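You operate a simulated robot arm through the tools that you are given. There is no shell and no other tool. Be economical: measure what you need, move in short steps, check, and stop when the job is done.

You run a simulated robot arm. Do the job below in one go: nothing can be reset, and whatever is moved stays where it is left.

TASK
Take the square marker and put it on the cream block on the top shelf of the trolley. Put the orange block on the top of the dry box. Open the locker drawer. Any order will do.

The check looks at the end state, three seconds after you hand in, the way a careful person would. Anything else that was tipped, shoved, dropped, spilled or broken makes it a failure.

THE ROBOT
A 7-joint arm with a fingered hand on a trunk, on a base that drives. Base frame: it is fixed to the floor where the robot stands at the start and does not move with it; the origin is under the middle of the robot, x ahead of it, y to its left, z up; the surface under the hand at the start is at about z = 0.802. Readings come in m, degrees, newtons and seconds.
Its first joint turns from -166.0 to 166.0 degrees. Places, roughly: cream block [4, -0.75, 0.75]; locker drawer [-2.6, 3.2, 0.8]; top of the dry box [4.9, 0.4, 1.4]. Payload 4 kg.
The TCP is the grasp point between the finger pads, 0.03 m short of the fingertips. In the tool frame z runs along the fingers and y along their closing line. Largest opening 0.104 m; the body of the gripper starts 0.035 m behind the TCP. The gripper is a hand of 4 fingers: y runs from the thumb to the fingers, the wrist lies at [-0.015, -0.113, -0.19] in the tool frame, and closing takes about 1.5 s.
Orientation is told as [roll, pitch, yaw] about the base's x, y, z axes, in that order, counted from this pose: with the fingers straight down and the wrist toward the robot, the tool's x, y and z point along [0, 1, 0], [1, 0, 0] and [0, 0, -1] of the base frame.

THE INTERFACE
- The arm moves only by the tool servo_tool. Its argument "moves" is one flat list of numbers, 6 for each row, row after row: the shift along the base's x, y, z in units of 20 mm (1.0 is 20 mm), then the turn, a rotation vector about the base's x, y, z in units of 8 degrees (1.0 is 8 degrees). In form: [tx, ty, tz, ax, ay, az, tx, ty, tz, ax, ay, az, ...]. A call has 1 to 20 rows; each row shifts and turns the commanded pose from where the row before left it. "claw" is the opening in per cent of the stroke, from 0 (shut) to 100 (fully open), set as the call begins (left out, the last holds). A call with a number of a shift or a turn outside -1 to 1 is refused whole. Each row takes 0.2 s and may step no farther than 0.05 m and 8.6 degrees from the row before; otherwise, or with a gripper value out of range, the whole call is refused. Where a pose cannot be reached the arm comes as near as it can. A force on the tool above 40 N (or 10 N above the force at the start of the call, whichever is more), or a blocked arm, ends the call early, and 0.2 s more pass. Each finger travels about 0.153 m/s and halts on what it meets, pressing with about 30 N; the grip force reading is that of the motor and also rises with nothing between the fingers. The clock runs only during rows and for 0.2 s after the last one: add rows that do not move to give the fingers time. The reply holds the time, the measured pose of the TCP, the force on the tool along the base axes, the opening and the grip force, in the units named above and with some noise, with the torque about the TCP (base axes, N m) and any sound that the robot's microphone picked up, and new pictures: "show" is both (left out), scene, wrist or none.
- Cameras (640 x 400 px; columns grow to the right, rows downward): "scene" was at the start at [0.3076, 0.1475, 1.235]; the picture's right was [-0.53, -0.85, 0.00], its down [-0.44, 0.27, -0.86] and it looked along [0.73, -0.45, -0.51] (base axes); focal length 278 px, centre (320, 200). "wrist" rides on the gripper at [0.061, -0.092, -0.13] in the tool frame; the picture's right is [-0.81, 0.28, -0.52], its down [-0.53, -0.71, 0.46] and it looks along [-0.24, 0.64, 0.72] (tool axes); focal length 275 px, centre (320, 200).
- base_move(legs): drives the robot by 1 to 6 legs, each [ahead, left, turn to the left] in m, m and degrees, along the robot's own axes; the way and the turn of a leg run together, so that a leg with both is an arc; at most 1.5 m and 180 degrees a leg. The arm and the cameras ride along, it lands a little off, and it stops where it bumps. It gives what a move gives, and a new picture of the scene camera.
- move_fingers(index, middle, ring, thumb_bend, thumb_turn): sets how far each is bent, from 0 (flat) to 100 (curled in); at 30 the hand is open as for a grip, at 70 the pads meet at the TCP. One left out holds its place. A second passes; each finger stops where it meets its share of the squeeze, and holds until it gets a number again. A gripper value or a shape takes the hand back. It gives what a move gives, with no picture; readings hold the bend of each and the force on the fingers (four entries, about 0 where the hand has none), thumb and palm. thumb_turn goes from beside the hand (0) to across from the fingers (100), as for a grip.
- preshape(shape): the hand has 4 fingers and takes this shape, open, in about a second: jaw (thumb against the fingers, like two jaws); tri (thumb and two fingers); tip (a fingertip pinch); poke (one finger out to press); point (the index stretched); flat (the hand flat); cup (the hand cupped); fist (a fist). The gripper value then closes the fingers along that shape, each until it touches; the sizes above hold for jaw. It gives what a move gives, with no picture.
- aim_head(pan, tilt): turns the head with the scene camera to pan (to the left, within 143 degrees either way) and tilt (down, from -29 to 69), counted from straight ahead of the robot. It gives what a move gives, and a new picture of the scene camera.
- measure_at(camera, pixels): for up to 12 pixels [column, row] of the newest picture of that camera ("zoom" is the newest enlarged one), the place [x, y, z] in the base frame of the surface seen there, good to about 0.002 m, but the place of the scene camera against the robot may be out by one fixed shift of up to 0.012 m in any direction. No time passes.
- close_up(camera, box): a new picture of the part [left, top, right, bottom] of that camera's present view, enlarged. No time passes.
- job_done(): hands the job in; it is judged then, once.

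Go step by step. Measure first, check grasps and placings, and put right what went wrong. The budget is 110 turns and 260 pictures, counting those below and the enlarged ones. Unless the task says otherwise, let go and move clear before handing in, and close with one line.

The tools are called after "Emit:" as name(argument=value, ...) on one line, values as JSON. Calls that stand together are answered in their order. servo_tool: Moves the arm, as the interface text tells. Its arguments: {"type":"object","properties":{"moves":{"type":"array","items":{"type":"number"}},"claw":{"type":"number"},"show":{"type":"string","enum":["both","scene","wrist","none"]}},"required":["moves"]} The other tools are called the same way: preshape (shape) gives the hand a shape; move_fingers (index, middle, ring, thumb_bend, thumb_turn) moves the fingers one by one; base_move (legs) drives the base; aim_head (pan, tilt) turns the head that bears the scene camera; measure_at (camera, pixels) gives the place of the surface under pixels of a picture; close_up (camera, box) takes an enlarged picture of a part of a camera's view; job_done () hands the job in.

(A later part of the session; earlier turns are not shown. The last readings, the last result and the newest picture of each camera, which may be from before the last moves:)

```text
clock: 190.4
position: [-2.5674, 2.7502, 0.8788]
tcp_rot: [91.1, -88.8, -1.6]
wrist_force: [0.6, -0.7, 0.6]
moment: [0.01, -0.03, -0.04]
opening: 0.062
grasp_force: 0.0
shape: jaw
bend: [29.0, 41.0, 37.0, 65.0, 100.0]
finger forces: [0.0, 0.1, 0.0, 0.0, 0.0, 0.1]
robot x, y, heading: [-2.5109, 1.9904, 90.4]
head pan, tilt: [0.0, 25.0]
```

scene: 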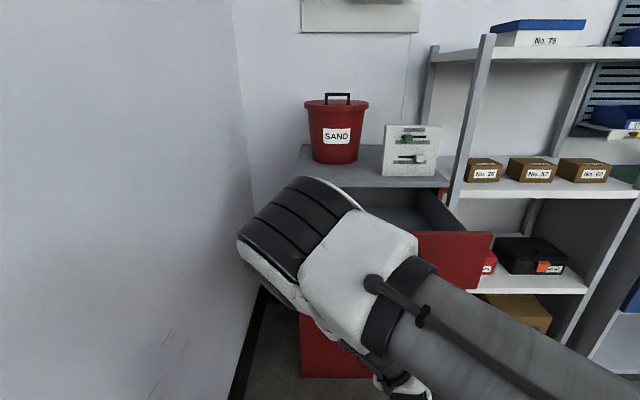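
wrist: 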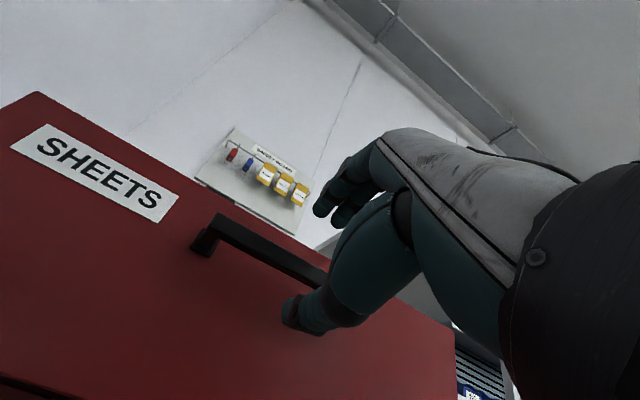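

Clear of the handle. Backing the base 0.2 m, then restoring the carry pose in reverse.

Emit:
base_move(legs=[[-0.2, 0, 0]])

Emit:
servo_tool(moves=[0, -0.2, 1, 0, 0, 0, 0, -0.2, 1, 0, 0, 0, 0, -0.2, 1, 0, 0, 0, 0, -0.2, 1, 0, 0, 0, 0, -0.2, 1, 0, 0, 0, 0, 0, 1, 0, 0, 0, 0, 0, 1, 0, 0, 0, 0, 0, 1, 0, 0, 0, 0, 0, 1, 0, 0, 0, 0, 0, 1, 0, 0, 0], show="none")

Emit:
servo_tool(moves=[1, 0, 0.4, -0.75, 0, 0, 1, 0, 0.4, -0.75, 0, 0, 1, 0, 0.4, -0.75, 0, 0, 1, 0, 0.4, -0.75, 0, 0, 1, 0, 0.4, -0.75, 0, 0, 1, 0, 0.4, -0.75, 0, 0, 1, 0, 0.4, -0.75, 0, 0, 1, 0, 0.4, -0.75, 0, 0, 1, 0, 0.4, -0.75, 0, 0, 1, 0, 0.4, -0.75, 0, 0, 1, 0, 0.4, -0.75, 0, 0, 1, 0, 0.4, -0.75, 0, 0, 1, 0, 0.4, -0.75, 0, 0, 1, 0, 0.4, -0.75, 0, 0, 0, 0, 0, -0.75, 0, 0], claw=100)

```text
clock: 192.0
position: [-2.5668, 2.5495, 0.8787]
tcp_rot: [90.7, -88.9, -1.2]
wrist_force: [0.5, 0.4, 0.1]
moment: [0.0, -0.03, 0.02]
opening: 0.0619
grasp_force: 0.0
shape: jaw
bend: [29.0, 41.0, 37.0, 65.0, 100.0]
finger forces: [0.1, 0.1, 0.1, 0.0, 0.1, 0.0]
robot x, y, heading: [-2.5073, 1.7975, 90.4]
head pan, tilt: [0.0, 25.0]
```

scene: 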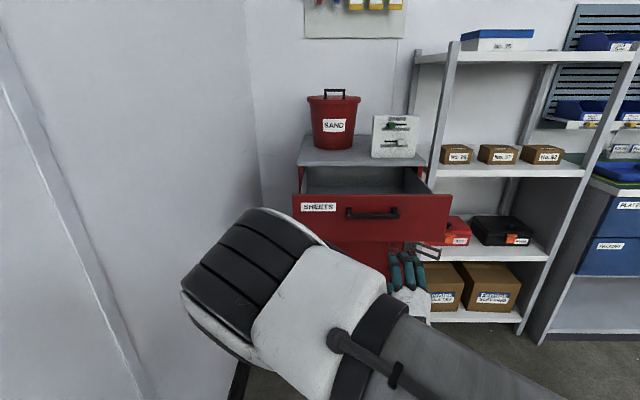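

```text
clock: 194.2
position: [-2.5663, 2.5287, 1.078]
tcp_rot: [88.6, -88.9, 1.0]
wrist_force: [-0.5, 0.5, 0.8]
moment: [0.02, -0.03, 0.02]
opening: 0.0621
grasp_force: 0.1
shape: jaw
bend: [29.0, 41.0, 37.0, 65.0, 100.0]
finger forces: [0.0, 0.0, 0.0, 0.0, 0.0, 0.1]
robot x, y, heading: [-2.5093, 1.7938, 90.3]
head pan, tilt: [0.0, 25.0]
```

```text
clock: 197.4
position: [-2.3068, 2.581, 1.1889]
tcp_rot: [-0.5, 0.1, 88.7]
wrist_force: [0.2, 0.6, 0.0]
moment: [0.0, 0.03, -0.01]
opening: 0.1037
grasp_force: 0.0
shape: jaw
bend: [30.0, 30.0, 30.0, 30.0, 98.0]
finger forces: [0.1, 0.0, 0.1, 0.0, 0.1, 0.1]
out of reach, approached as far as the arm can: row 1, 2, 3, 4
robot x, y, heading: [-2.5065, 1.7962, 90.2]
head pan, tilt: [0.0, 25.0]
```

scene: 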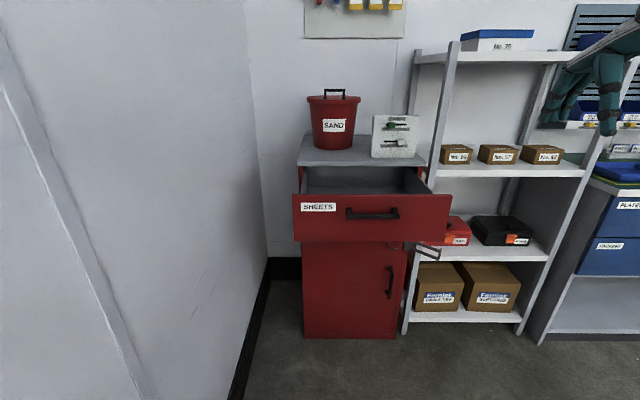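
wrist: 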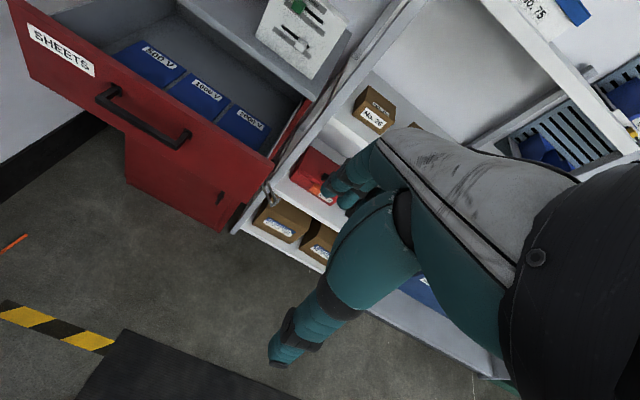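

The drawer stands open and nothing else is disturbed. Driving back toward the bench.

Emit:
base_move(legs=[[0, -1.5, 0], [0, -0.84, 0], [0, 0, -90]])

```text
clock: 212.8
position: [0.6436, 1.652, 1.188]
tcp_rot: [-0.4, 0.0, 1.4]
wrist_force: [0.0, -0.2, 0.2]
moment: [-0.01, -0.03, 0.02]
opening: 0.1041
grasp_force: 0.2
shape: jaw
bend: [30.0, 30.0, 30.0, 30.0, 98.0]
finger forces: [0.1, 0.0, 0.0, 0.0, 0.0, 0.0]
robot x, y, heading: [-0.1507, 1.8182, 2.8]
head pan, tilt: [0.0, 25.0]
```

scene: 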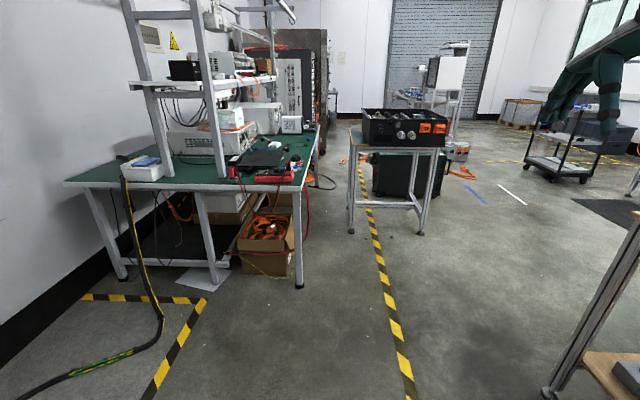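

Emit:
base_move(legs=[[0, 0, -2.8], [0, -1.5, 0], [-0.01, -0.32, 0]])

Emit:
aim_head(pan=-15, tilt=40)

Emit:
close_up(camera="scene", box=[250, 130, 450, 255])

```text
clock: 222.2
position: [0.6079, -0.2012, 1.1883]
tcp_rot: [-0.5, -0.1, -2.4]
wrist_force: [-0.1, 0.3, -0.3]
moment: [0.02, -0.01, 0.0]
opening: 0.1038
grasp_force: 0.1
shape: jaw
bend: [30.0, 30.0, 30.0, 30.0, 98.0]
finger forces: [0.0, 0.1, 0.1, 0.1, 0.0, 0.0]
robot x, y, heading: [-0.173, 0.0174, -0.7]
head pan, tilt: [0.0, 25.0]
```

scene: 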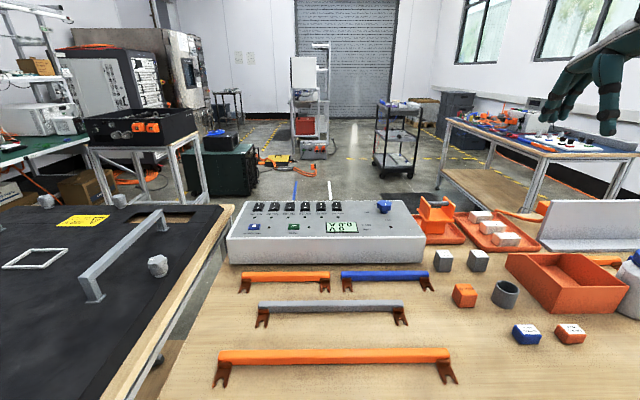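

```text
clock: 223.0
position: [0.608, -0.1996, 1.1886]
tcp_rot: [-0.3, 0.0, -2.5]
wrist_force: [0.3, 0.2, 0.4]
moment: [-0.01, 0.03, 0.01]
opening: 0.104
grasp_force: 0.0
shape: jaw
bend: [30.0, 30.0, 30.0, 30.0, 98.0]
finger forces: [0.1, 0.0, 0.1, 0.0, 0.0, 0.0]
robot x, y, heading: [-0.1728, 0.0155, -0.7]
head pan, tilt: [-15.0, 40.0]
```

scene: 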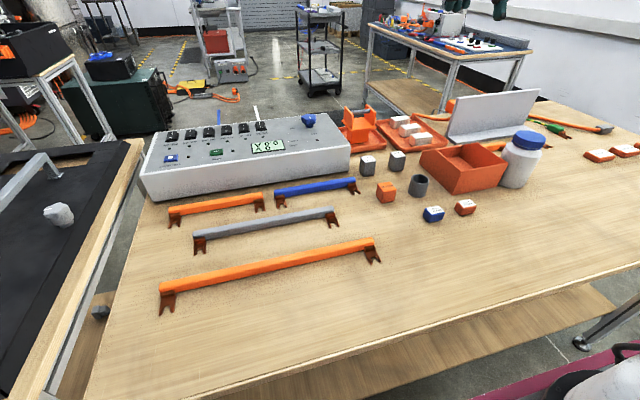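

```text
3.20 times, centred on (350, 192) of scene
```

zoom: 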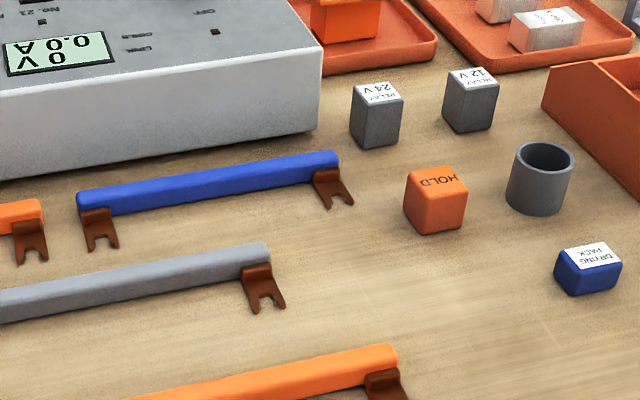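

In position. Moving the hand above the HOLD cube at (0.592,-0.10) for a wrist-camera look.

Emit:
servo_tool(moves=[-0.08, 0.5, -0.94, 0, 0, 0, -0.08, 0.5, -0.94, 0, 0, 0, -0.08, 0.5, -0.94, 0, 0, 0, -0.08, 0.5, -0.94, 0, 0, 0, -0.08, 0.5, -0.94, 0, 0, 0, -0.08, 0.5, -0.94, 0, 0, 0, -0.08, 0.5, -0.94, 0, 0, 0, -0.08, 0.5, -0.94, 0, 0, 0, -0.08, 0.5, -0.94, 0, 0, 0, -0.08, 0.5, -0.94, 0, 0, 0], show="wrist")

Emit:
close_up(camera="wrist", box=[160, 180, 360, 330])

```text
clock: 225.2
position: [0.5923, -0.1009, 1.0003]
tcp_rot: [-0.4, 0.0, -2.2]
wrist_force: [0.7, 0.6, -0.6]
moment: [0.03, 0.02, 0.02]
opening: 0.1036
grasp_force: 0.1
shape: jaw
bend: [30.0, 30.0, 30.0, 30.0, 98.0]
finger forces: [0.0, 0.0, 0.1, 0.1, 0.0, 0.1]
robot x, y, heading: [-0.1713, 0.0145, -0.9]
head pan, tilt: [-15.0, 40.0]
```

wrist: 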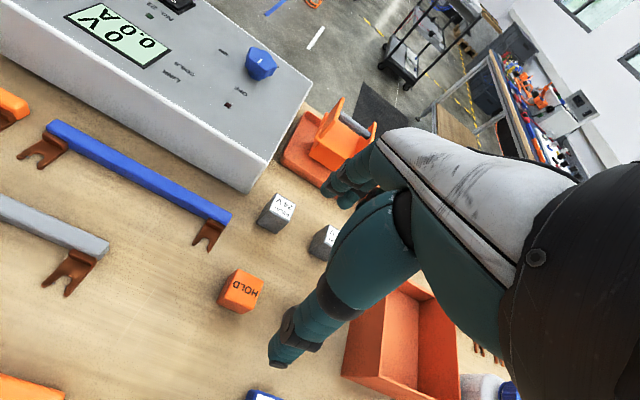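

```text
2.67 times, centred on (260, 255) of wrist
```

zoom: 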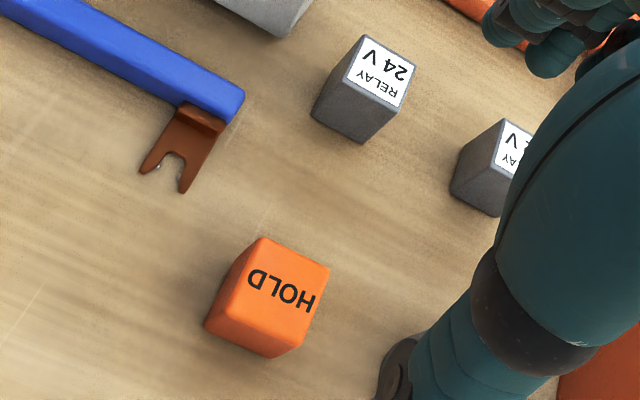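

Emit:
measure_at(camera="zoom", pixels=[[263, 242], [324, 269], [298, 335], [236, 307], [280, 290], [250, 345], [215, 325], [365, 40], [340, 80], [360, 125], [165, 105], [420, 340]])

```text
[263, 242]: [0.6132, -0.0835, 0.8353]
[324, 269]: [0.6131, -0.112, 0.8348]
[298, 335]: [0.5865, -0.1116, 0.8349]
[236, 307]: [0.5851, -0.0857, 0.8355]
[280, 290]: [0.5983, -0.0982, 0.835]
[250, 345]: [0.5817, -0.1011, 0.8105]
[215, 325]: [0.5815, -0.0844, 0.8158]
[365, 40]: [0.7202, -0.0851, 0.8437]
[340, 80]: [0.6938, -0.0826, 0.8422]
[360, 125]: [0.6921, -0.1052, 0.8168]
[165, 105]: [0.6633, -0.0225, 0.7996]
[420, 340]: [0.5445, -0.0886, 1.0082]
```

The cube is axis-aligned, centered at (0.599,-0.098), with its top at 0.835. I'll align, narrow to 82 %, and descend to TCP z≈0.838.

Emit:
servo_tool(moves=[0.33, 0.15, 0, 0, 0, 0.28, 0, 0, -1, 0, 0, 0, 0, 0, -1, 0, 0, 0, 0, 0, -1, 0, 0, 0, 0, 0, -1, 0, 0, 0, 0, 0, -1, 0, 0, 0, 0, 0, -1, 0, 0, 0, 0, 0, -0.9, 0, 0, 0, 0, 0, -0.7, 0, 0, 0, 0, 0, -0.5, 0, 0, 0], claw=82, show="wrist")

Emit:
close_up(camera="scene", box=[330, 120, 490, 220])

```text
clock: 227.4
position: [0.6001, -0.0964, 0.838]
tcp_rot: [-0.3, -0.1, -0.1]
wrist_force: [0.1, 0.4, -0.7]
moment: [0.0, 0.03, 0.01]
opening: 0.0855
grasp_force: 0.2
shape: jaw
bend: [27.0, 34.0, 31.0, 47.0, 99.0]
finger forces: [0.1, 0.0, 0.0, 0.1, 0.0, 0.1]
robot x, y, heading: [-0.174, 0.017, -1.0]
head pan, tilt: [-15.0, 40.0]
```

wrist: 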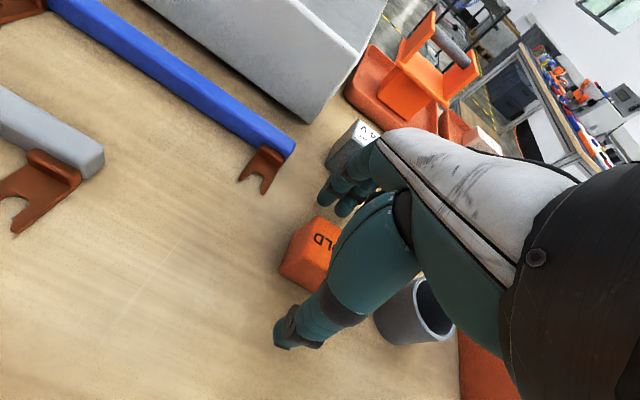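

```text
4.00 times, centred on (410, 170) of scene
```

zoom: 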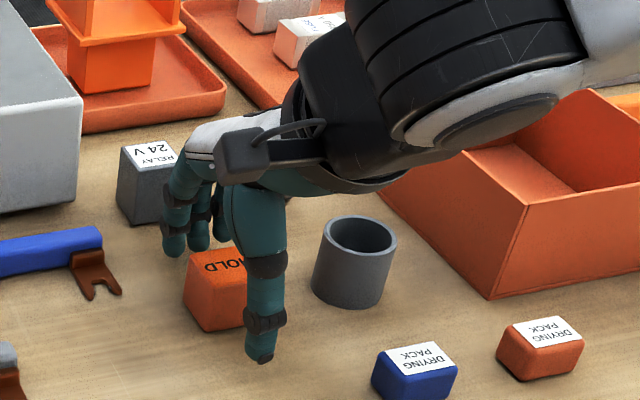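

The cube sits between thumb and fingers, with the relay and cup untouched. Closing.

Emit:
servo_tool(moves=[0, 0, 0, 0, 0, 0, 0, 0, 0, 0, 0, 0, 0, 0, 0, 0, 0, 0, 0, 0, 0, 0, 0, 0, 0, 0, 0, 0, 0, 0, 0, 0, 0, 0, 0, 0, 0, 0, 0, 0, 0, 0], claw=0, show="wrist")

Emit:
close_up(camera="scene", box=[330, 120, 490, 220])

```text
clock: 229.0
position: [0.5989, -0.0954, 0.8376]
tcp_rot: [-0.4, 0.0, -0.1]
wrist_force: [0.1, 0.1, 0.5]
moment: [0.02, 0.02, 0.0]
opening: 0.0282
grasp_force: 30.1
shape: jaw
bend: [74.0, 54.0, 59.0, 75.0, 100.0]
finger forces: [16.9, 9.3, 0.0, 0.0, 26.3, 0.0]
robot x, y, heading: [-0.1744, 0.0174, -1.0]
head pan, tilt: [-15.0, 40.0]
```

wrist: 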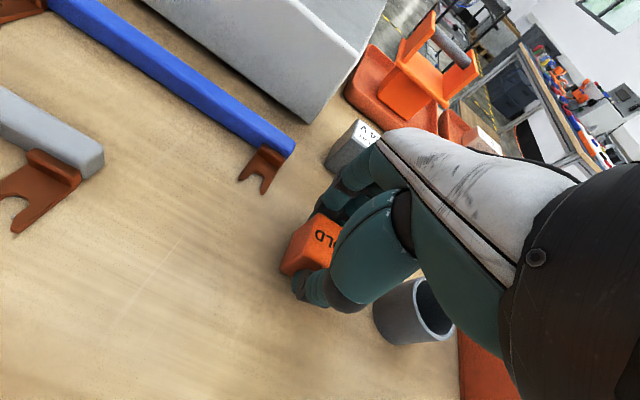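

```text
4.00 times, centred on (410, 170) of scene
```

zoom: 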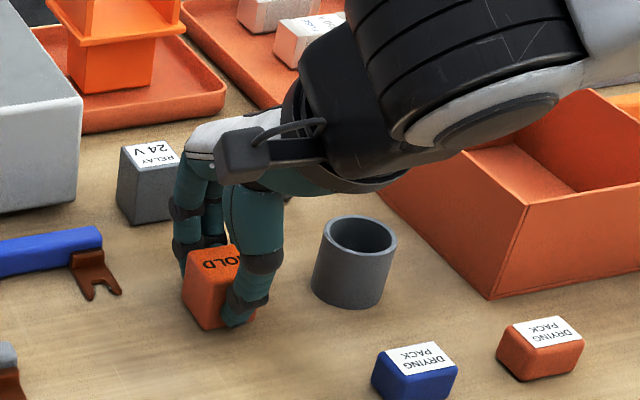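

Gripped with 26 N. Lifting to z≈1.2.

Emit:
servo_tool(moves=[0, 0, 0.5, 0, 0, 0, 0, 0, 0.7, 0, 0, 0, 0, 0, 1, 0, 0, 0, 0, 0, 1, 0, 0, 0, 0, 0, 1, 0, 0, 0, 0, 0, 1, 0, 0, 0, 0, 0, 1, 0, 0, 0, 0, 0, 1, 0, 0, 0, 0, 0, 1, 0, 0, 0, 0, 0, 1, 0, 0, 0, 0, 0, 1, 0, 0, 0, 0, -0.4, 1, 0, 0, 0, 0, -0.4, 1, 0, 0, 0, 0, -0.4, 1, 0, 0, 0, 0, -0.4, 1, 0, 0, 0, 0, -0.4, 1, 0, 0, 0, 0, -0.4, 1, 0, 0, 0, 0, -0.4, 1, 0, 0, 0, 0, -0.4, 1, 0, 0, 0])

Emit:
close_up(camera="wrist", box=[240, 180, 400, 320])

```text
clock: 233.0
position: [0.599, -0.1607, 1.2007]
tcp_rot: [-0.3, 0.1, -0.1]
wrist_force: [-0.9, 0.1, -0.8]
moment: [-0.01, 0.01, 0.01]
opening: 0.0286
grasp_force: 30.4
shape: jaw
bend: [74.0, 54.0, 59.0, 75.0, 100.0]
finger forces: [17.0, 9.4, 0.1, 0.0, 26.5, 0.0]
robot x, y, heading: [-0.1692, 0.0192, -1.1]
head pan, tilt: [-15.0, 40.0]
```

scene: 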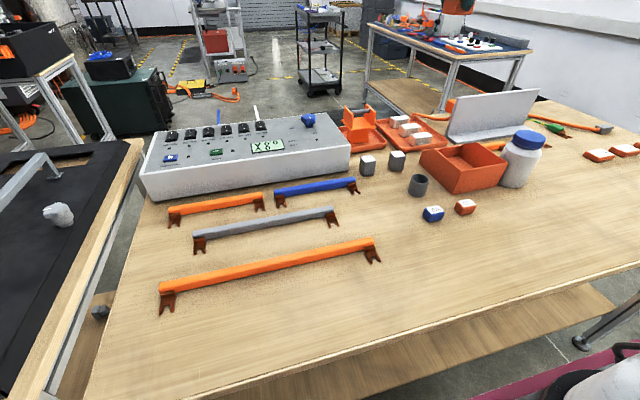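
wrist: 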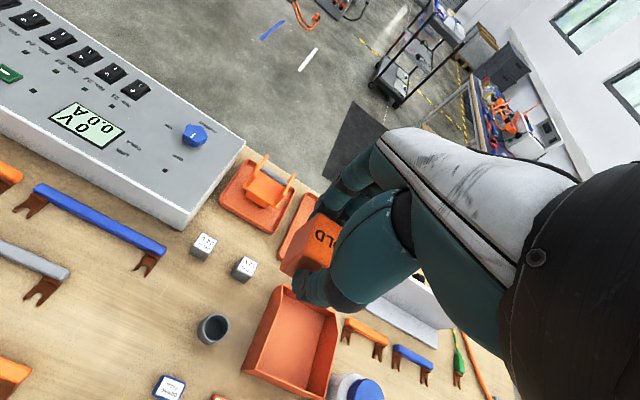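

```text
2.86 times, centred on (320, 250) of wrist
```

zoom: 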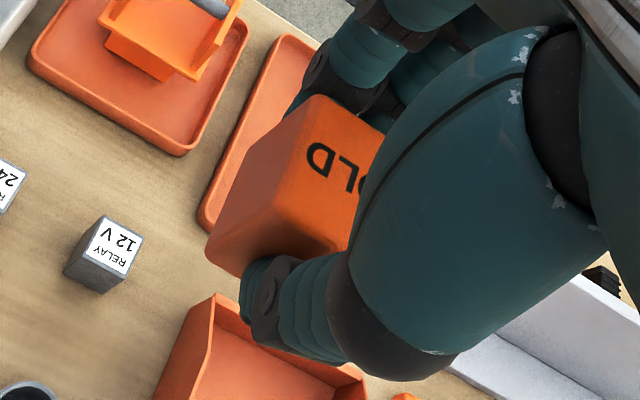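

The cube is held firmly. Driving the known route to the far side of the room.

Emit:
base_move(legs=[[0, 1.5, 1.1], [0, 0.08, 0], [1.46, 0, 0], [0, 0, -90], [1.38, 0.42, 0], [0, 0, 88]])

Emit:
aim_head(pan=0, tilt=18)

```text
clock: 262.3
position: [2.53, 0.2057, 1.2009]
tcp_rot: [-0.3, 0.1, 3.3]
wrist_force: [0.0, -0.6, 0.0]
moment: [0.01, 0.01, 0.0]
opening: 0.028
grasp_force: 30.2
shape: jaw
bend: [74.0, 54.0, 59.0, 75.0, 100.0]
finger forces: [16.5, 8.9, 0.0, 0.1, 25.5, 0.0]
robot x, y, heading: [1.7475, 0.339, 2.6]
head pan, tilt: [-15.0, 40.0]
```

scene: 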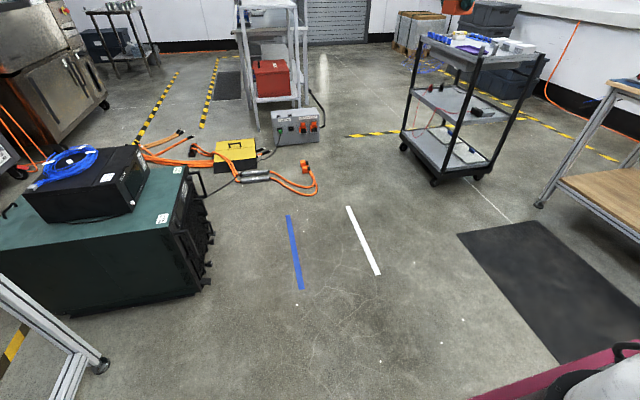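

```text
clock: 263.2
position: [2.5297, 0.2062, 1.2003]
tcp_rot: [-0.5, 0.0, 3.3]
wrist_force: [-0.2, -0.7, -0.9]
moment: [-0.01, -0.03, 0.0]
opening: 0.028
grasp_force: 29.2
shape: jaw
bend: [74.0, 54.0, 59.0, 75.0, 100.0]
finger forces: [16.6, 8.9, 0.0, 0.0, 25.6, 0.0]
robot x, y, heading: [1.7486, 0.3418, 2.2]
head pan, tilt: [0.0, 18.0]
```

scene: 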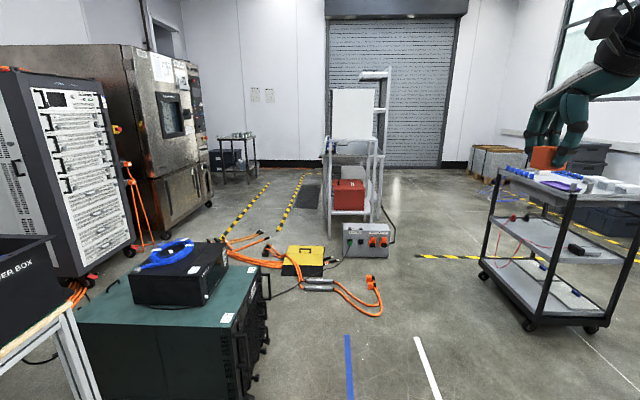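

Now I'll map the space between trolley, ELCD box and stand: black hose near (392,235), blue wires near (487,190).

Emit:
close_up(camera="scene", box=[310, 130, 510, 270])

Emit:
measure_at(camera="zoom", pixels=[[260, 250], [275, 355], [245, 395], [110, 400], [185, 285], [225, 270], [190, 330], [235, 300], [560, 210], [500, 350], [220, 300], [62, 330]])

```text
2.86 times, centred on (410, 200) of scene
```

zoom: 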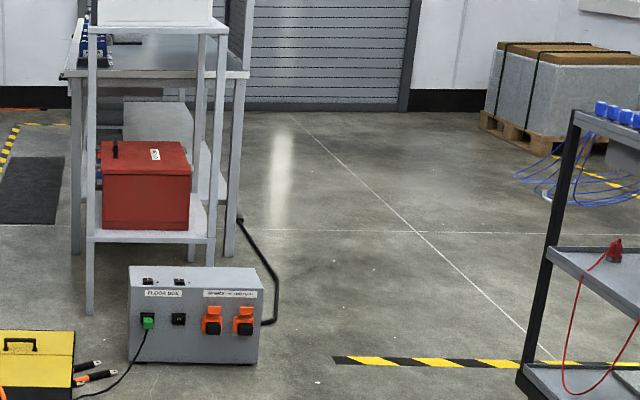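

```text
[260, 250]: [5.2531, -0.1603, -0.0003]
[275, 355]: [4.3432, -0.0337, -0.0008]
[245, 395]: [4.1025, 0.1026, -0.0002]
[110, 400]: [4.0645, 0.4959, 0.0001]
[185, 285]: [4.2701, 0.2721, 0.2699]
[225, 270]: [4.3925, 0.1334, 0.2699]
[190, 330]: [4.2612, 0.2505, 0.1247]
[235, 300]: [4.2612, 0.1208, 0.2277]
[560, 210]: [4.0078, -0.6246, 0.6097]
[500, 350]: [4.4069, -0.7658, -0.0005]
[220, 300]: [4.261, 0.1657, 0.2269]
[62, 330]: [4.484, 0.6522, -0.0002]
```

Emit:
measure_at(camera="zoom", pixels=[[278, 300], [270, 272], [241, 220], [265, 322], [525, 175], [555, 197], [575, 190], [600, 205], [560, 150], [630, 195]])

Emit:
aim_head(pan=-15, tilt=15)

Emit:
close_up(camera="scene", box=[300, 130, 500, 270])

```text
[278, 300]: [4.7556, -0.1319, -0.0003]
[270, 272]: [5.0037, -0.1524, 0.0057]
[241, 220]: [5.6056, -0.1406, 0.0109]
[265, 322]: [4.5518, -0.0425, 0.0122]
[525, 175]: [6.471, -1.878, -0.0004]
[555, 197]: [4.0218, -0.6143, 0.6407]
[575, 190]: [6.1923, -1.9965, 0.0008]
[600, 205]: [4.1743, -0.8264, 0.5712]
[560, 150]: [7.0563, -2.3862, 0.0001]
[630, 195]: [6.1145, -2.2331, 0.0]
```

```text
clock: 263.9
position: [2.5295, 0.2061, 1.2016]
tcp_rot: [-0.4, 0.1, 3.3]
wrist_force: [-0.2, -0.2, -0.4]
moment: [-0.01, 0.0, -0.02]
opening: 0.0279
grasp_force: 29.6
shape: jaw
bend: [74.0, 54.0, 59.0, 75.0, 100.0]
finger forces: [16.6, 8.9, 0.0, 0.0, 25.5, 0.1]
robot x, y, heading: [1.7508, 0.3358, 2.6]
head pan, tilt: [-15.0, 15.0]
```

scene: 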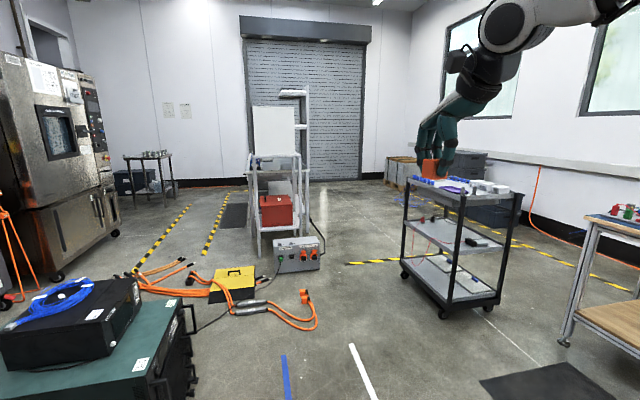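

```text
2.86 times, centred on (400, 200) of scene
```

zoom: 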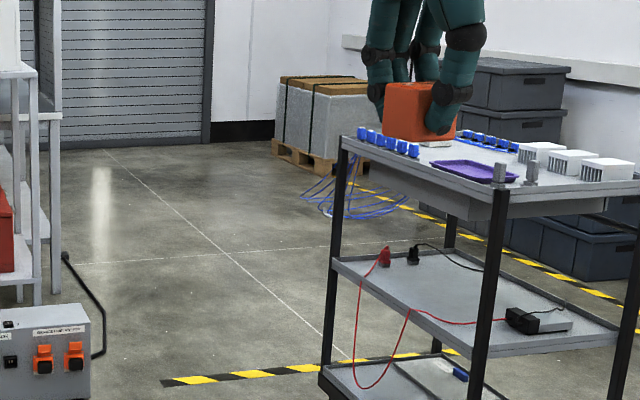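

Standing at about (4.0,-0.29) with heading −10° fits between trolley and hose. First I'll test in free space here whether the arm reaches the needed relative pose (0.61 ahead, 0.68 left, z≈1.47).

Emit:
servo_tool(moves=[0, 1, 0.7, 0, 0, 0.25, 0, 1, 0.7, 0, 0, 0.25, 0, 1, 0.7, 0, 0, 0.25, 0, 1, 0.7, 0, 0, 0.25, 0, 1, 0.7, 0, 0, 0.25, 0, 1, 0.7, 0, 0, 0.25, 0, 1, 0.7, 0, 0, 0.25, 0, 1, 0.7, 0, 0, 0.25, 0, 1, 0.7, 0, 0, 0.25, 0, 1, 0.7, 0, 0, 0.25, 0, 1, 0.7, 0, 0, 0.25, 0, 1, 0.7, 0, 0, 0.25, 0, 1, 0.7, 0, 0, 0.25, 0, 1, 0.7, 0, 0, 0.25, 0, 1, 0.7, 0, 0, 0.25, 0, 1, 0.7, 0, 0, 0.25, 0, 1, 0.7, 0, 0, 0.25, 0, 1, 0.7, 0, 0, 0.25, 0, 1, 0.7, 0, 0, 0.25, 0, 1, 0.7, 0, 0, 0.25], show="none")

Emit:
servo_tool(moves=[-0.5, 1, 0, 0, 0, 0, -0.5, 1, 0, 0, 0, 0, -0.5, 1, 0, 0, 0, 0, -0.5, 1, 0, 0, 0, 0, -0.5, 1, 0, 0, 0, 0, -0.5, 1, 0, 0, 0, 0, -0.5, 1, 0, 0, 0, 0, -0.5, 1, 0, 0, 0, 0, -0.5, 1, 0, 0, 0, 0, -0.5, 1, 0, 0, 0, 0, -0.5, 1, 0, 0, 0, 0, -0.5, 1, 0, 0, 0, 0, -0.5, 1, 0, 0, 0, 0, -0.5, 1, 0, 0, 0, 0, -0.5, 1, 0, 0, 0, 0, -0.5, 1, 0, 0, 0, 0, -0.5, 1, 0, 0, 0, 0, -0.5, 1, 0, 0, 0, 0, -0.5, 1, 0, 0, 0, 0, -0.5, 1, 0, 0, 0, 0])

```text
clock: 268.1
position: [2.5178, 0.6075, 1.4738]
tcp_rot: [-0.3, 0.0, 43.1]
wrist_force: [1.5, 0.5, -1.0]
moment: [-0.02, 0.1, 0.04]
opening: 0.0285
grasp_force: 29.6
shape: jaw
bend: [74.0, 54.0, 59.0, 75.0, 100.0]
finger forces: [16.7, 9.1, 0.0, 0.1, 25.7, 0.1]
out of reach, approached as far as the arm can: row 20
robot x, y, heading: [1.7475, 0.3367, 2.5]
head pan, tilt: [-15.0, 15.0]
```

```text
clock: 272.3
position: [2.3095, 0.8853, 1.3974]
tcp_rot: [-0.3, -0.6, 41.5]
wrist_force: [-0.5, -0.1, -1.7]
moment: [-0.01, 0.01, 0.0]
opening: 0.028
grasp_force: 30.1
shape: jaw
bend: [74.0, 54.0, 59.0, 75.0, 100.0]
finger forces: [16.6, 9.1, 0.1, 0.0, 25.6, 0.0]
out of reach, approached as far as the arm can: row 3, 4, 5, 7, 8, 9, 10, 11, 12, 13, 14, 15, 16, 17, 18, 19, 20
robot x, y, heading: [1.7484, 0.337, 2.7]
head pan, tilt: [-15.0, 15.0]
```

scene: 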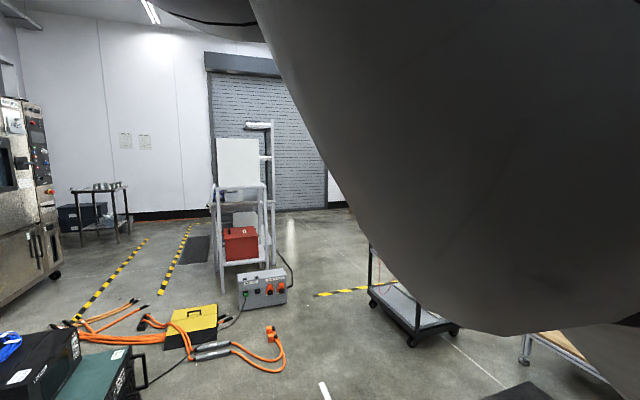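
wrist: 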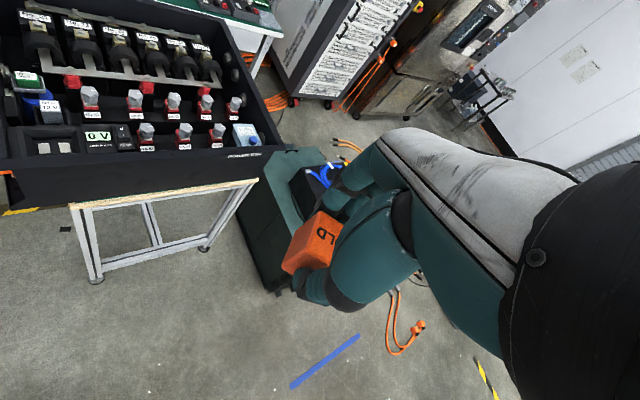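

With the tool down at z≈1.47 the arm reaches only ~0.62 m from its base, so I must approach the dry box from its right (−y) side, facing it. I'll return the hand to the front carry pose first.

Emit:
servo_tool(moves=[0.4, -1, -0.3, 0, 0, -0.25, 0.4, -1, -0.3, 0, 0, -0.25, 0.4, -1, -0.3, 0, 0, -0.25, 0.4, -1, -0.3, 0, 0, -0.25, 0.4, -1, -0.3, 0, 0, -0.25, 0.4, -1, -0.3, 0, 0, -0.25, 0.4, -1, -0.3, 0, 0, -0.25, 0.4, -1, -0.3, 0, 0, -0.25, 0.4, -1, -0.3, 0, 0, -0.25, 0.4, -1, -0.3, 0, 0, -0.25, 0.4, -1, -0.3, 0, 0, -0.25, 0.4, -1, -0.3, 0, 0, -0.25, 0.4, -1, -0.3, 0, 0, -0.25, 0.4, -1, -0.3, 0, 0, -0.25, 0.4, -1, -0.3, 0, 0, -0.25, 0, -1, 0, 0, 0, -0.25, 0, -1, 0, 0, 0, -0.25, 0, -1, 0, 0, 0, -0.25, 0, -1, 0, 0, 0, -0.25, 0, -1, 0, 0, 0, -0.25], show="none")

Emit:
aim_head(pan=-8, tilt=12)

```text
clock: 276.5
position: [2.4112, 0.4965, 1.2981]
tcp_rot: [-0.4, 0.0, 3.4]
wrist_force: [-0.9, 1.0, -0.6]
moment: [-0.01, 0.04, -0.03]
opening: 0.0281
grasp_force: 30.0
shape: jaw
bend: [74.0, 54.0, 59.0, 75.0, 100.0]
finger forces: [16.6, 8.9, 0.1, 0.0, 25.5, 0.1]
robot x, y, heading: [1.7492, 0.3399, 2.3]
head pan, tilt: [-15.0, 15.0]
```

```text
clock: 277.2
position: [2.4111, 0.4982, 1.2962]
tcp_rot: [-0.4, -0.1, 3.3]
wrist_force: [-0.2, -0.6, -0.7]
moment: [0.01, 0.03, 0.02]
opening: 0.0283
grasp_force: 29.6
shape: jaw
bend: [74.0, 54.0, 59.0, 75.0, 100.0]
finger forces: [16.5, 9.0, 0.0, 0.2, 25.3, 0.0]
robot x, y, heading: [1.7475, 0.34, 2.3]
head pan, tilt: [-8.0, 12.0]
```

scene: 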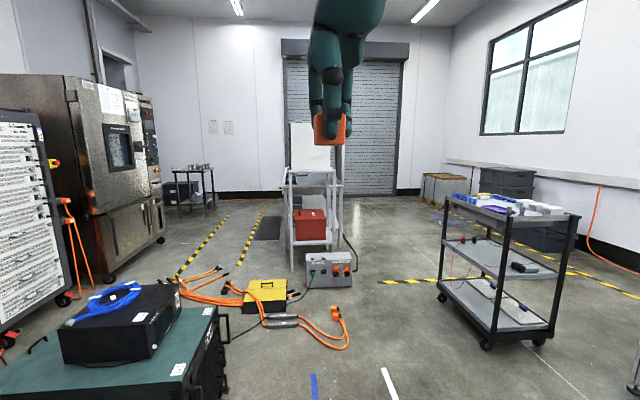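

The hand is in front. Shifting it slightly right, then driving to (3.2,-0.27).

Emit:
servo_tool(moves=[0, -1, 0, 0, 0, 0, 0, -1, 0, 0, 0, 0, 0, -1, 0, 0, 0, 0, 0, -1, 0, 0, 0, 0, 0, -1, 0, 0, 0, 0, 0, -1, 0, 0, 0, 0, 0, -1, 0, 0, 0, 0, 0, -1, 0, 0, 0, 0, 0, -1, 0, 0, 0, 0, 0, -1, 0, 0, 0, 0], show="none")

Emit:
base_move(legs=[[0, 0, -2.3], [0.9, -0.35, 0], [0.55, -0.25, 0]])

Emit:
aim_head(pan=-10, tilt=35)

```text
clock: 279.4
position: [2.4128, 0.2999, 1.2955]
tcp_rot: [-0.3, -0.1, 3.3]
wrist_force: [0.2, 0.9, -0.4]
moment: [0.0, -0.01, 0.01]
opening: 0.0281
grasp_force: 30.2
shape: jaw
bend: [74.0, 54.0, 59.0, 75.0, 100.0]
finger forces: [16.5, 9.0, 0.0, 0.0, 25.4, 0.1]
robot x, y, heading: [1.7479, 0.3366, 2.5]
head pan, tilt: [-8.0, 12.0]
```

```text
clock: 287.9
position: [3.8694, -0.3006, 1.2967]
tcp_rot: [-0.3, 0.0, 1.6]
wrist_force: [-0.7, -0.5, -0.2]
moment: [-0.01, -0.01, -0.02]
opening: 0.0284
grasp_force: 30.0
shape: jaw
bend: [74.0, 54.0, 59.0, 75.0, 100.0]
finger forces: [16.6, 8.9, 0.1, 0.0, 25.4, 0.1]
robot x, y, heading: [3.2068, -0.2469, 0.8]
head pan, tilt: [-8.0, 12.0]
```

scene: 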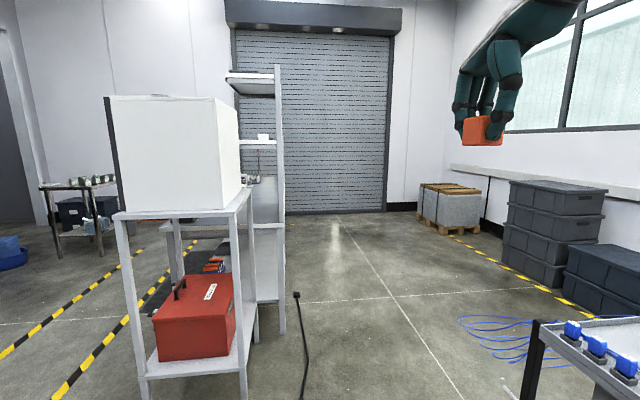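

```text
clock: 288.7
position: [3.8701, -0.3001, 1.2953]
tcp_rot: [-0.3, 0.1, 1.6]
wrist_force: [0.1, -0.3, -1.0]
moment: [0.01, 0.0, -0.02]
opening: 0.0282
grasp_force: 29.9
shape: jaw
bend: [74.0, 54.0, 59.0, 75.0, 100.0]
finger forces: [16.5, 8.9, 0.1, 0.0, 25.4, 0.1]
robot x, y, heading: [3.2044, -0.2477, 0.7]
head pan, tilt: [-10.0, 35.0]
```

scene: 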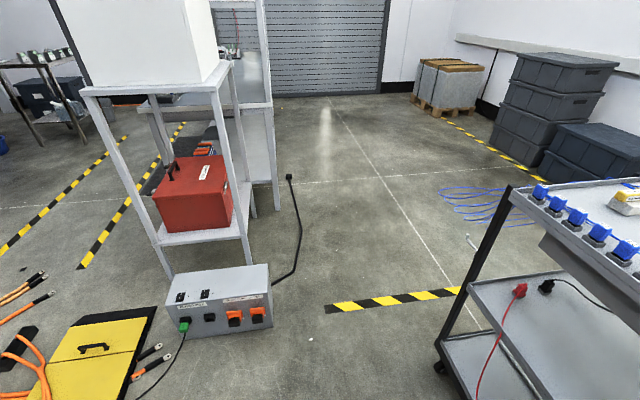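

Measuring hose, wires, stand legs and free floor from here.

Emit:
measure_at(camera="scene", pixels=[[300, 235], [295, 262], [278, 283], [290, 180], [278, 212], [245, 262], [268, 322], [440, 210], [470, 240], [505, 215], [420, 300], [260, 100]])

Emit:
close_up(camera="scene", box=[400, 150, 600, 300])

```text
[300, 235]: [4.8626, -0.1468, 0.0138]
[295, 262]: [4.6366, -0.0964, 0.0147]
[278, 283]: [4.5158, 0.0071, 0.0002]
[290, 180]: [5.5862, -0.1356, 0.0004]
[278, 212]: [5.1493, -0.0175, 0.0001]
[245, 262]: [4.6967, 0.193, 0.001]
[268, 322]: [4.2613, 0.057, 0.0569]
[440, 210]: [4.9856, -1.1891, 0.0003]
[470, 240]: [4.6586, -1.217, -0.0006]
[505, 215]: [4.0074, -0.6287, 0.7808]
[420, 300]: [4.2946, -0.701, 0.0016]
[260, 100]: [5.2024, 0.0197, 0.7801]
```

```text
2.67 times, centred on (500, 225) of scene
```

zoom: 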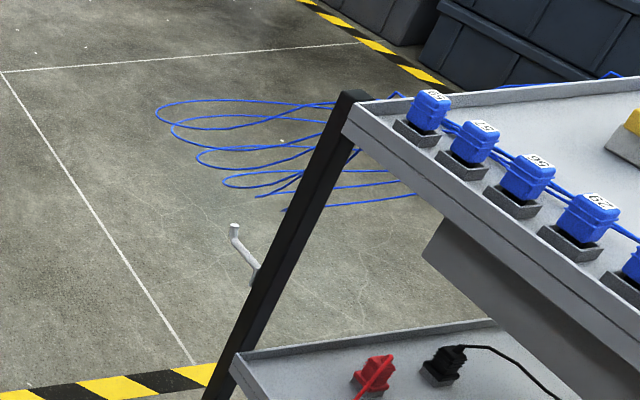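

Emit:
measure_at(camera="zoom", pixels=[[160, 107], [220, 101], [172, 130], [198, 155], [224, 182], [258, 196], [235, 228], [250, 268], [300, 210], [290, 170]])

Emit:
close_up(camera="scene", box=[430, 180, 520, 240])

Emit:
measure_at(camera="zoom", pixels=[[80, 42], [100, 82], [150, 125], [215, 178], [290, 215], [255, 225], [220, 245], [280, 300], [240, 270], [175, 68]])

```text
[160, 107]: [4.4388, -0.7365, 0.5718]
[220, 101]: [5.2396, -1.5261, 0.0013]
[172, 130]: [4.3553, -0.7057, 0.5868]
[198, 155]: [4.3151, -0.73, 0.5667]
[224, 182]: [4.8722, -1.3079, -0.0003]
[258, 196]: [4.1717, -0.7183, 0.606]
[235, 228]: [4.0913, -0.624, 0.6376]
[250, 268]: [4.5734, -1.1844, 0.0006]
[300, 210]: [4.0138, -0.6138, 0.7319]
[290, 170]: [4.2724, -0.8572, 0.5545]
```

```text
6.67 times, centred on (475, 210) of scene
```

zoom: 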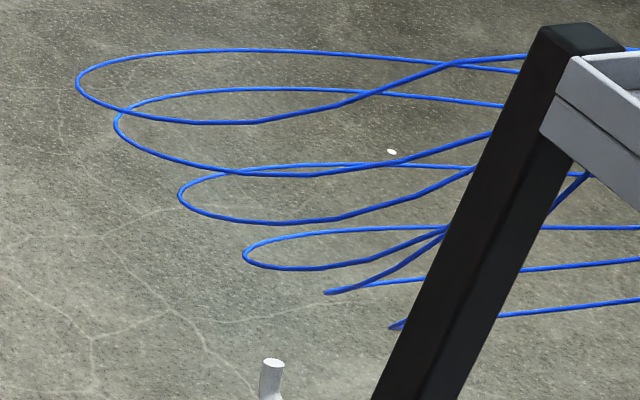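

```text
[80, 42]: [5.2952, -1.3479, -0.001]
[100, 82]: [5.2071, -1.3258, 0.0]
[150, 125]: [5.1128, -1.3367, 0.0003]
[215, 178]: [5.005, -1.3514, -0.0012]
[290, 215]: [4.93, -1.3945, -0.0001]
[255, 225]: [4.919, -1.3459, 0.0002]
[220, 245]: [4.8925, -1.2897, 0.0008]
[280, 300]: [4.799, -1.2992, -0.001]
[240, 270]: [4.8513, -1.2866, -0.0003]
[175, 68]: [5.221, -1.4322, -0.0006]
```

Blue wire loops stick out to (4.44,-0.70, z 0.57), with the hose on the floor to the left. A −10° heading line through (3.7,-0.235) gives 4–5 cm margins. Driving in short checked legs.

Emit:
base_move(legs=[[0.495, 0.006, 0], [0, 0, -10.7]])

```text
clock: 292.3
position: [4.3384, -0.4134, 1.2963]
tcp_rot: [-0.4, 0.0, -9.3]
wrist_force: [0.1, 0.3, -1.0]
moment: [0.01, -0.02, 0.01]
opening: 0.028
grasp_force: 30.2
shape: jaw
bend: [74.0, 54.0, 59.0, 75.0, 100.0]
finger forces: [16.4, 8.9, 0.1, 0.0, 25.3, 0.0]
robot x, y, heading: [3.6997, -0.2318, -10.2]
head pan, tilt: [-10.0, 35.0]
```

scene: 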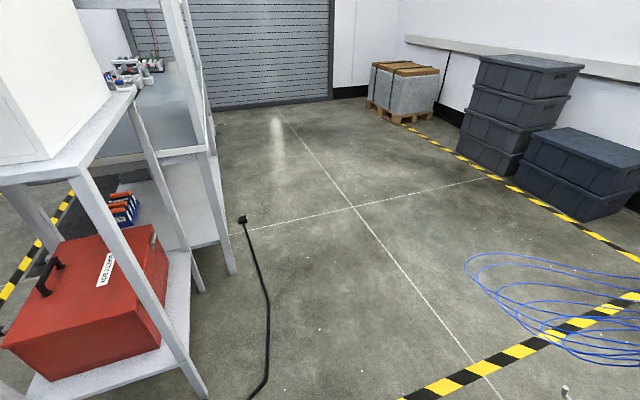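

On the line. Ahead 0.7 m.

Emit:
base_move(legs=[[0.7, 0, 0]])

Emit:
aim_head(pan=50, tilt=45)

```text
clock: 296.2
position: [5.0406, -0.5272, 1.2959]
tcp_rot: [-0.4, 0.0, -8.6]
wrist_force: [0.4, -0.5, -0.5]
moment: [-0.01, 0.0, 0.01]
opening: 0.0283
grasp_force: 29.6
shape: jaw
bend: [74.0, 54.0, 59.0, 75.0, 100.0]
finger forces: [16.4, 8.9, 0.1, 0.0, 25.3, 0.0]
robot x, y, heading: [4.3979, -0.3528, -9.4]
head pan, tilt: [-10.0, 35.0]
```

scene: 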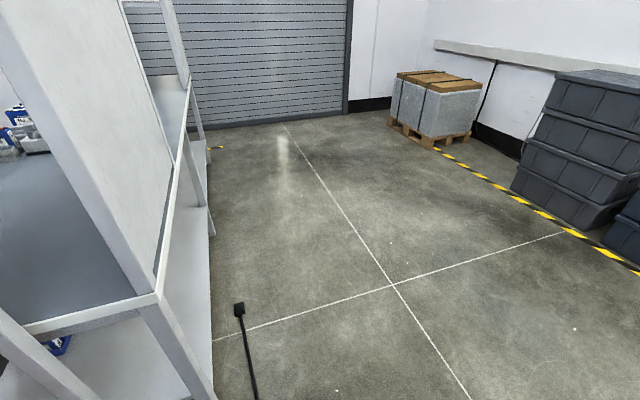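

```text
clock: 297.5
position: [5.0406, -0.5262, 1.2966]
tcp_rot: [-0.4, 0.0, -8.6]
wrist_force: [-1.1, -0.4, -0.3]
moment: [0.02, 0.02, 0.0]
opening: 0.0284
grasp_force: 29.7
shape: jaw
bend: [74.0, 54.0, 59.0, 75.0, 100.0]
finger forces: [16.5, 9.0, 0.1, 0.1, 25.4, 0.0]
robot x, y, heading: [4.399, -0.3503, -9.3]
head pan, tilt: [50.0, 45.0]
```

scene: 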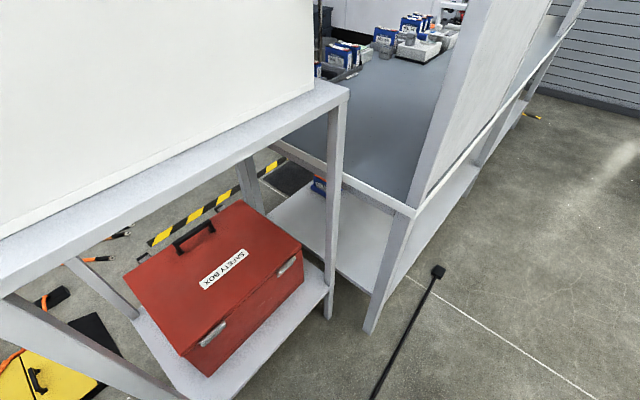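

Clear. Ahead 0.78 m, right 0.55 m, then turn left to face +y.

Emit:
base_move(legs=[[0.78, 0, 0], [0, -0.55, 0], [0, 0, 99.4]])

Emit:
aim_head(pan=10, tilt=5)

```text
clock: 308.9
position: [5.1077, -0.3833, 1.2954]
tcp_rot: [-0.3, 0.0, 93.4]
wrist_force: [0.4, -0.6, -1.0]
moment: [0.02, -0.02, -0.04]
opening: 0.0277
grasp_force: 30.0
shape: jaw
bend: [74.0, 54.0, 59.0, 76.0, 100.0]
finger forces: [16.4, 8.6, 0.0, 0.0, 25.0, 0.0]
robot x, y, heading: [5.0744, -1.0472, 92.5]
head pan, tilt: [50.0, 45.0]
```

scene: 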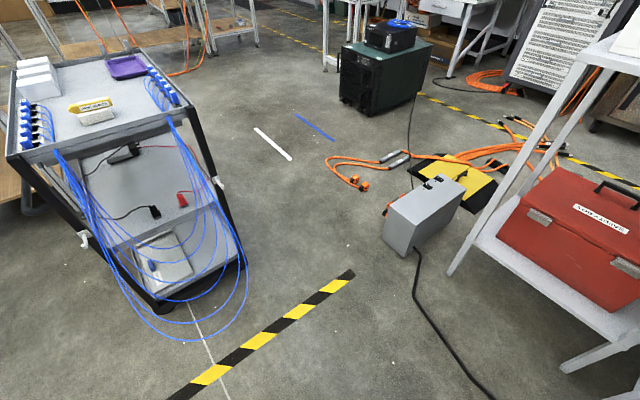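

```text
clock: 310.0
position: [5.1083, -0.3848, 1.2959]
tcp_rot: [-0.3, 0.1, 93.4]
wrist_force: [-0.8, -0.8, -1.3]
moment: [0.01, 0.01, 0.01]
opening: 0.028
grasp_force: 29.7
shape: jaw
bend: [74.0, 54.0, 59.0, 76.0, 100.0]
finger forces: [16.2, 8.6, 0.0, 0.0, 24.8, 0.0]
robot x, y, heading: [5.071, -1.0455, 92.8]
head pan, tilt: [10.0, 5.0]
```

scene: 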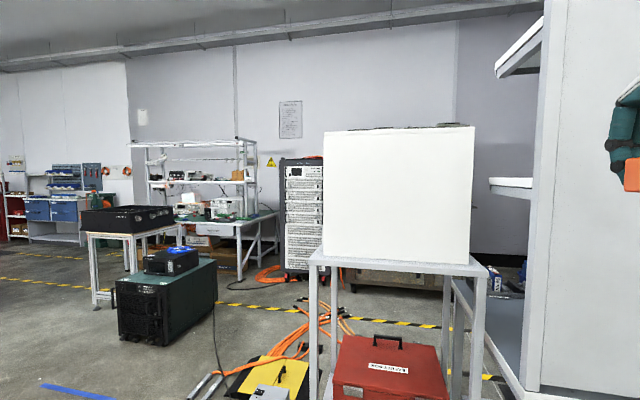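

The marker still rests on the block. Measuring the dry box and the protruding shelves.

Emit:
measure_at(camera="scene", pixels=[[326, 140], [470, 135], [400, 200], [325, 250], [468, 260], [498, 70], [492, 187], [540, 60], [537, 190], [515, 182], [530, 280], [400, 127]])

Emit:
close_up(camera="scene", box=[310, 100, 490, 160])

```text
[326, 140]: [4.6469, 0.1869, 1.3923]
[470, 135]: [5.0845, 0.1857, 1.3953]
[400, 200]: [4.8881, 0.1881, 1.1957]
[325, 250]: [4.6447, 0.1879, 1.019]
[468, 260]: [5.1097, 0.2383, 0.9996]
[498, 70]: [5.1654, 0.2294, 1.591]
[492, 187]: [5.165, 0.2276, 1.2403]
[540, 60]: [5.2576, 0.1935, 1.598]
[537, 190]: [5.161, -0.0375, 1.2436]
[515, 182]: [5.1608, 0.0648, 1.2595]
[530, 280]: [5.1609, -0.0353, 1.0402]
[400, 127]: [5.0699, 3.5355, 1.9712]
```

```text
3.56 times, centred on (400, 130) of scene
```

zoom: 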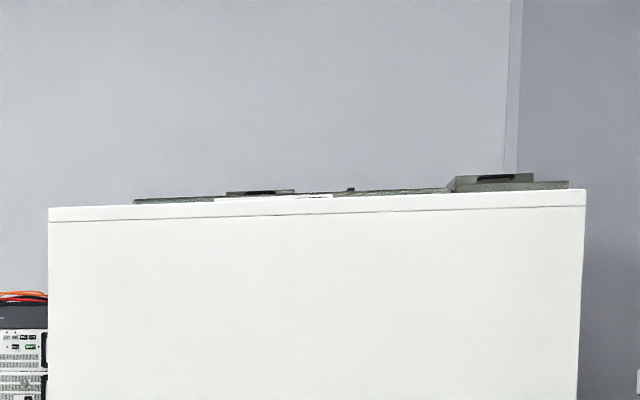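

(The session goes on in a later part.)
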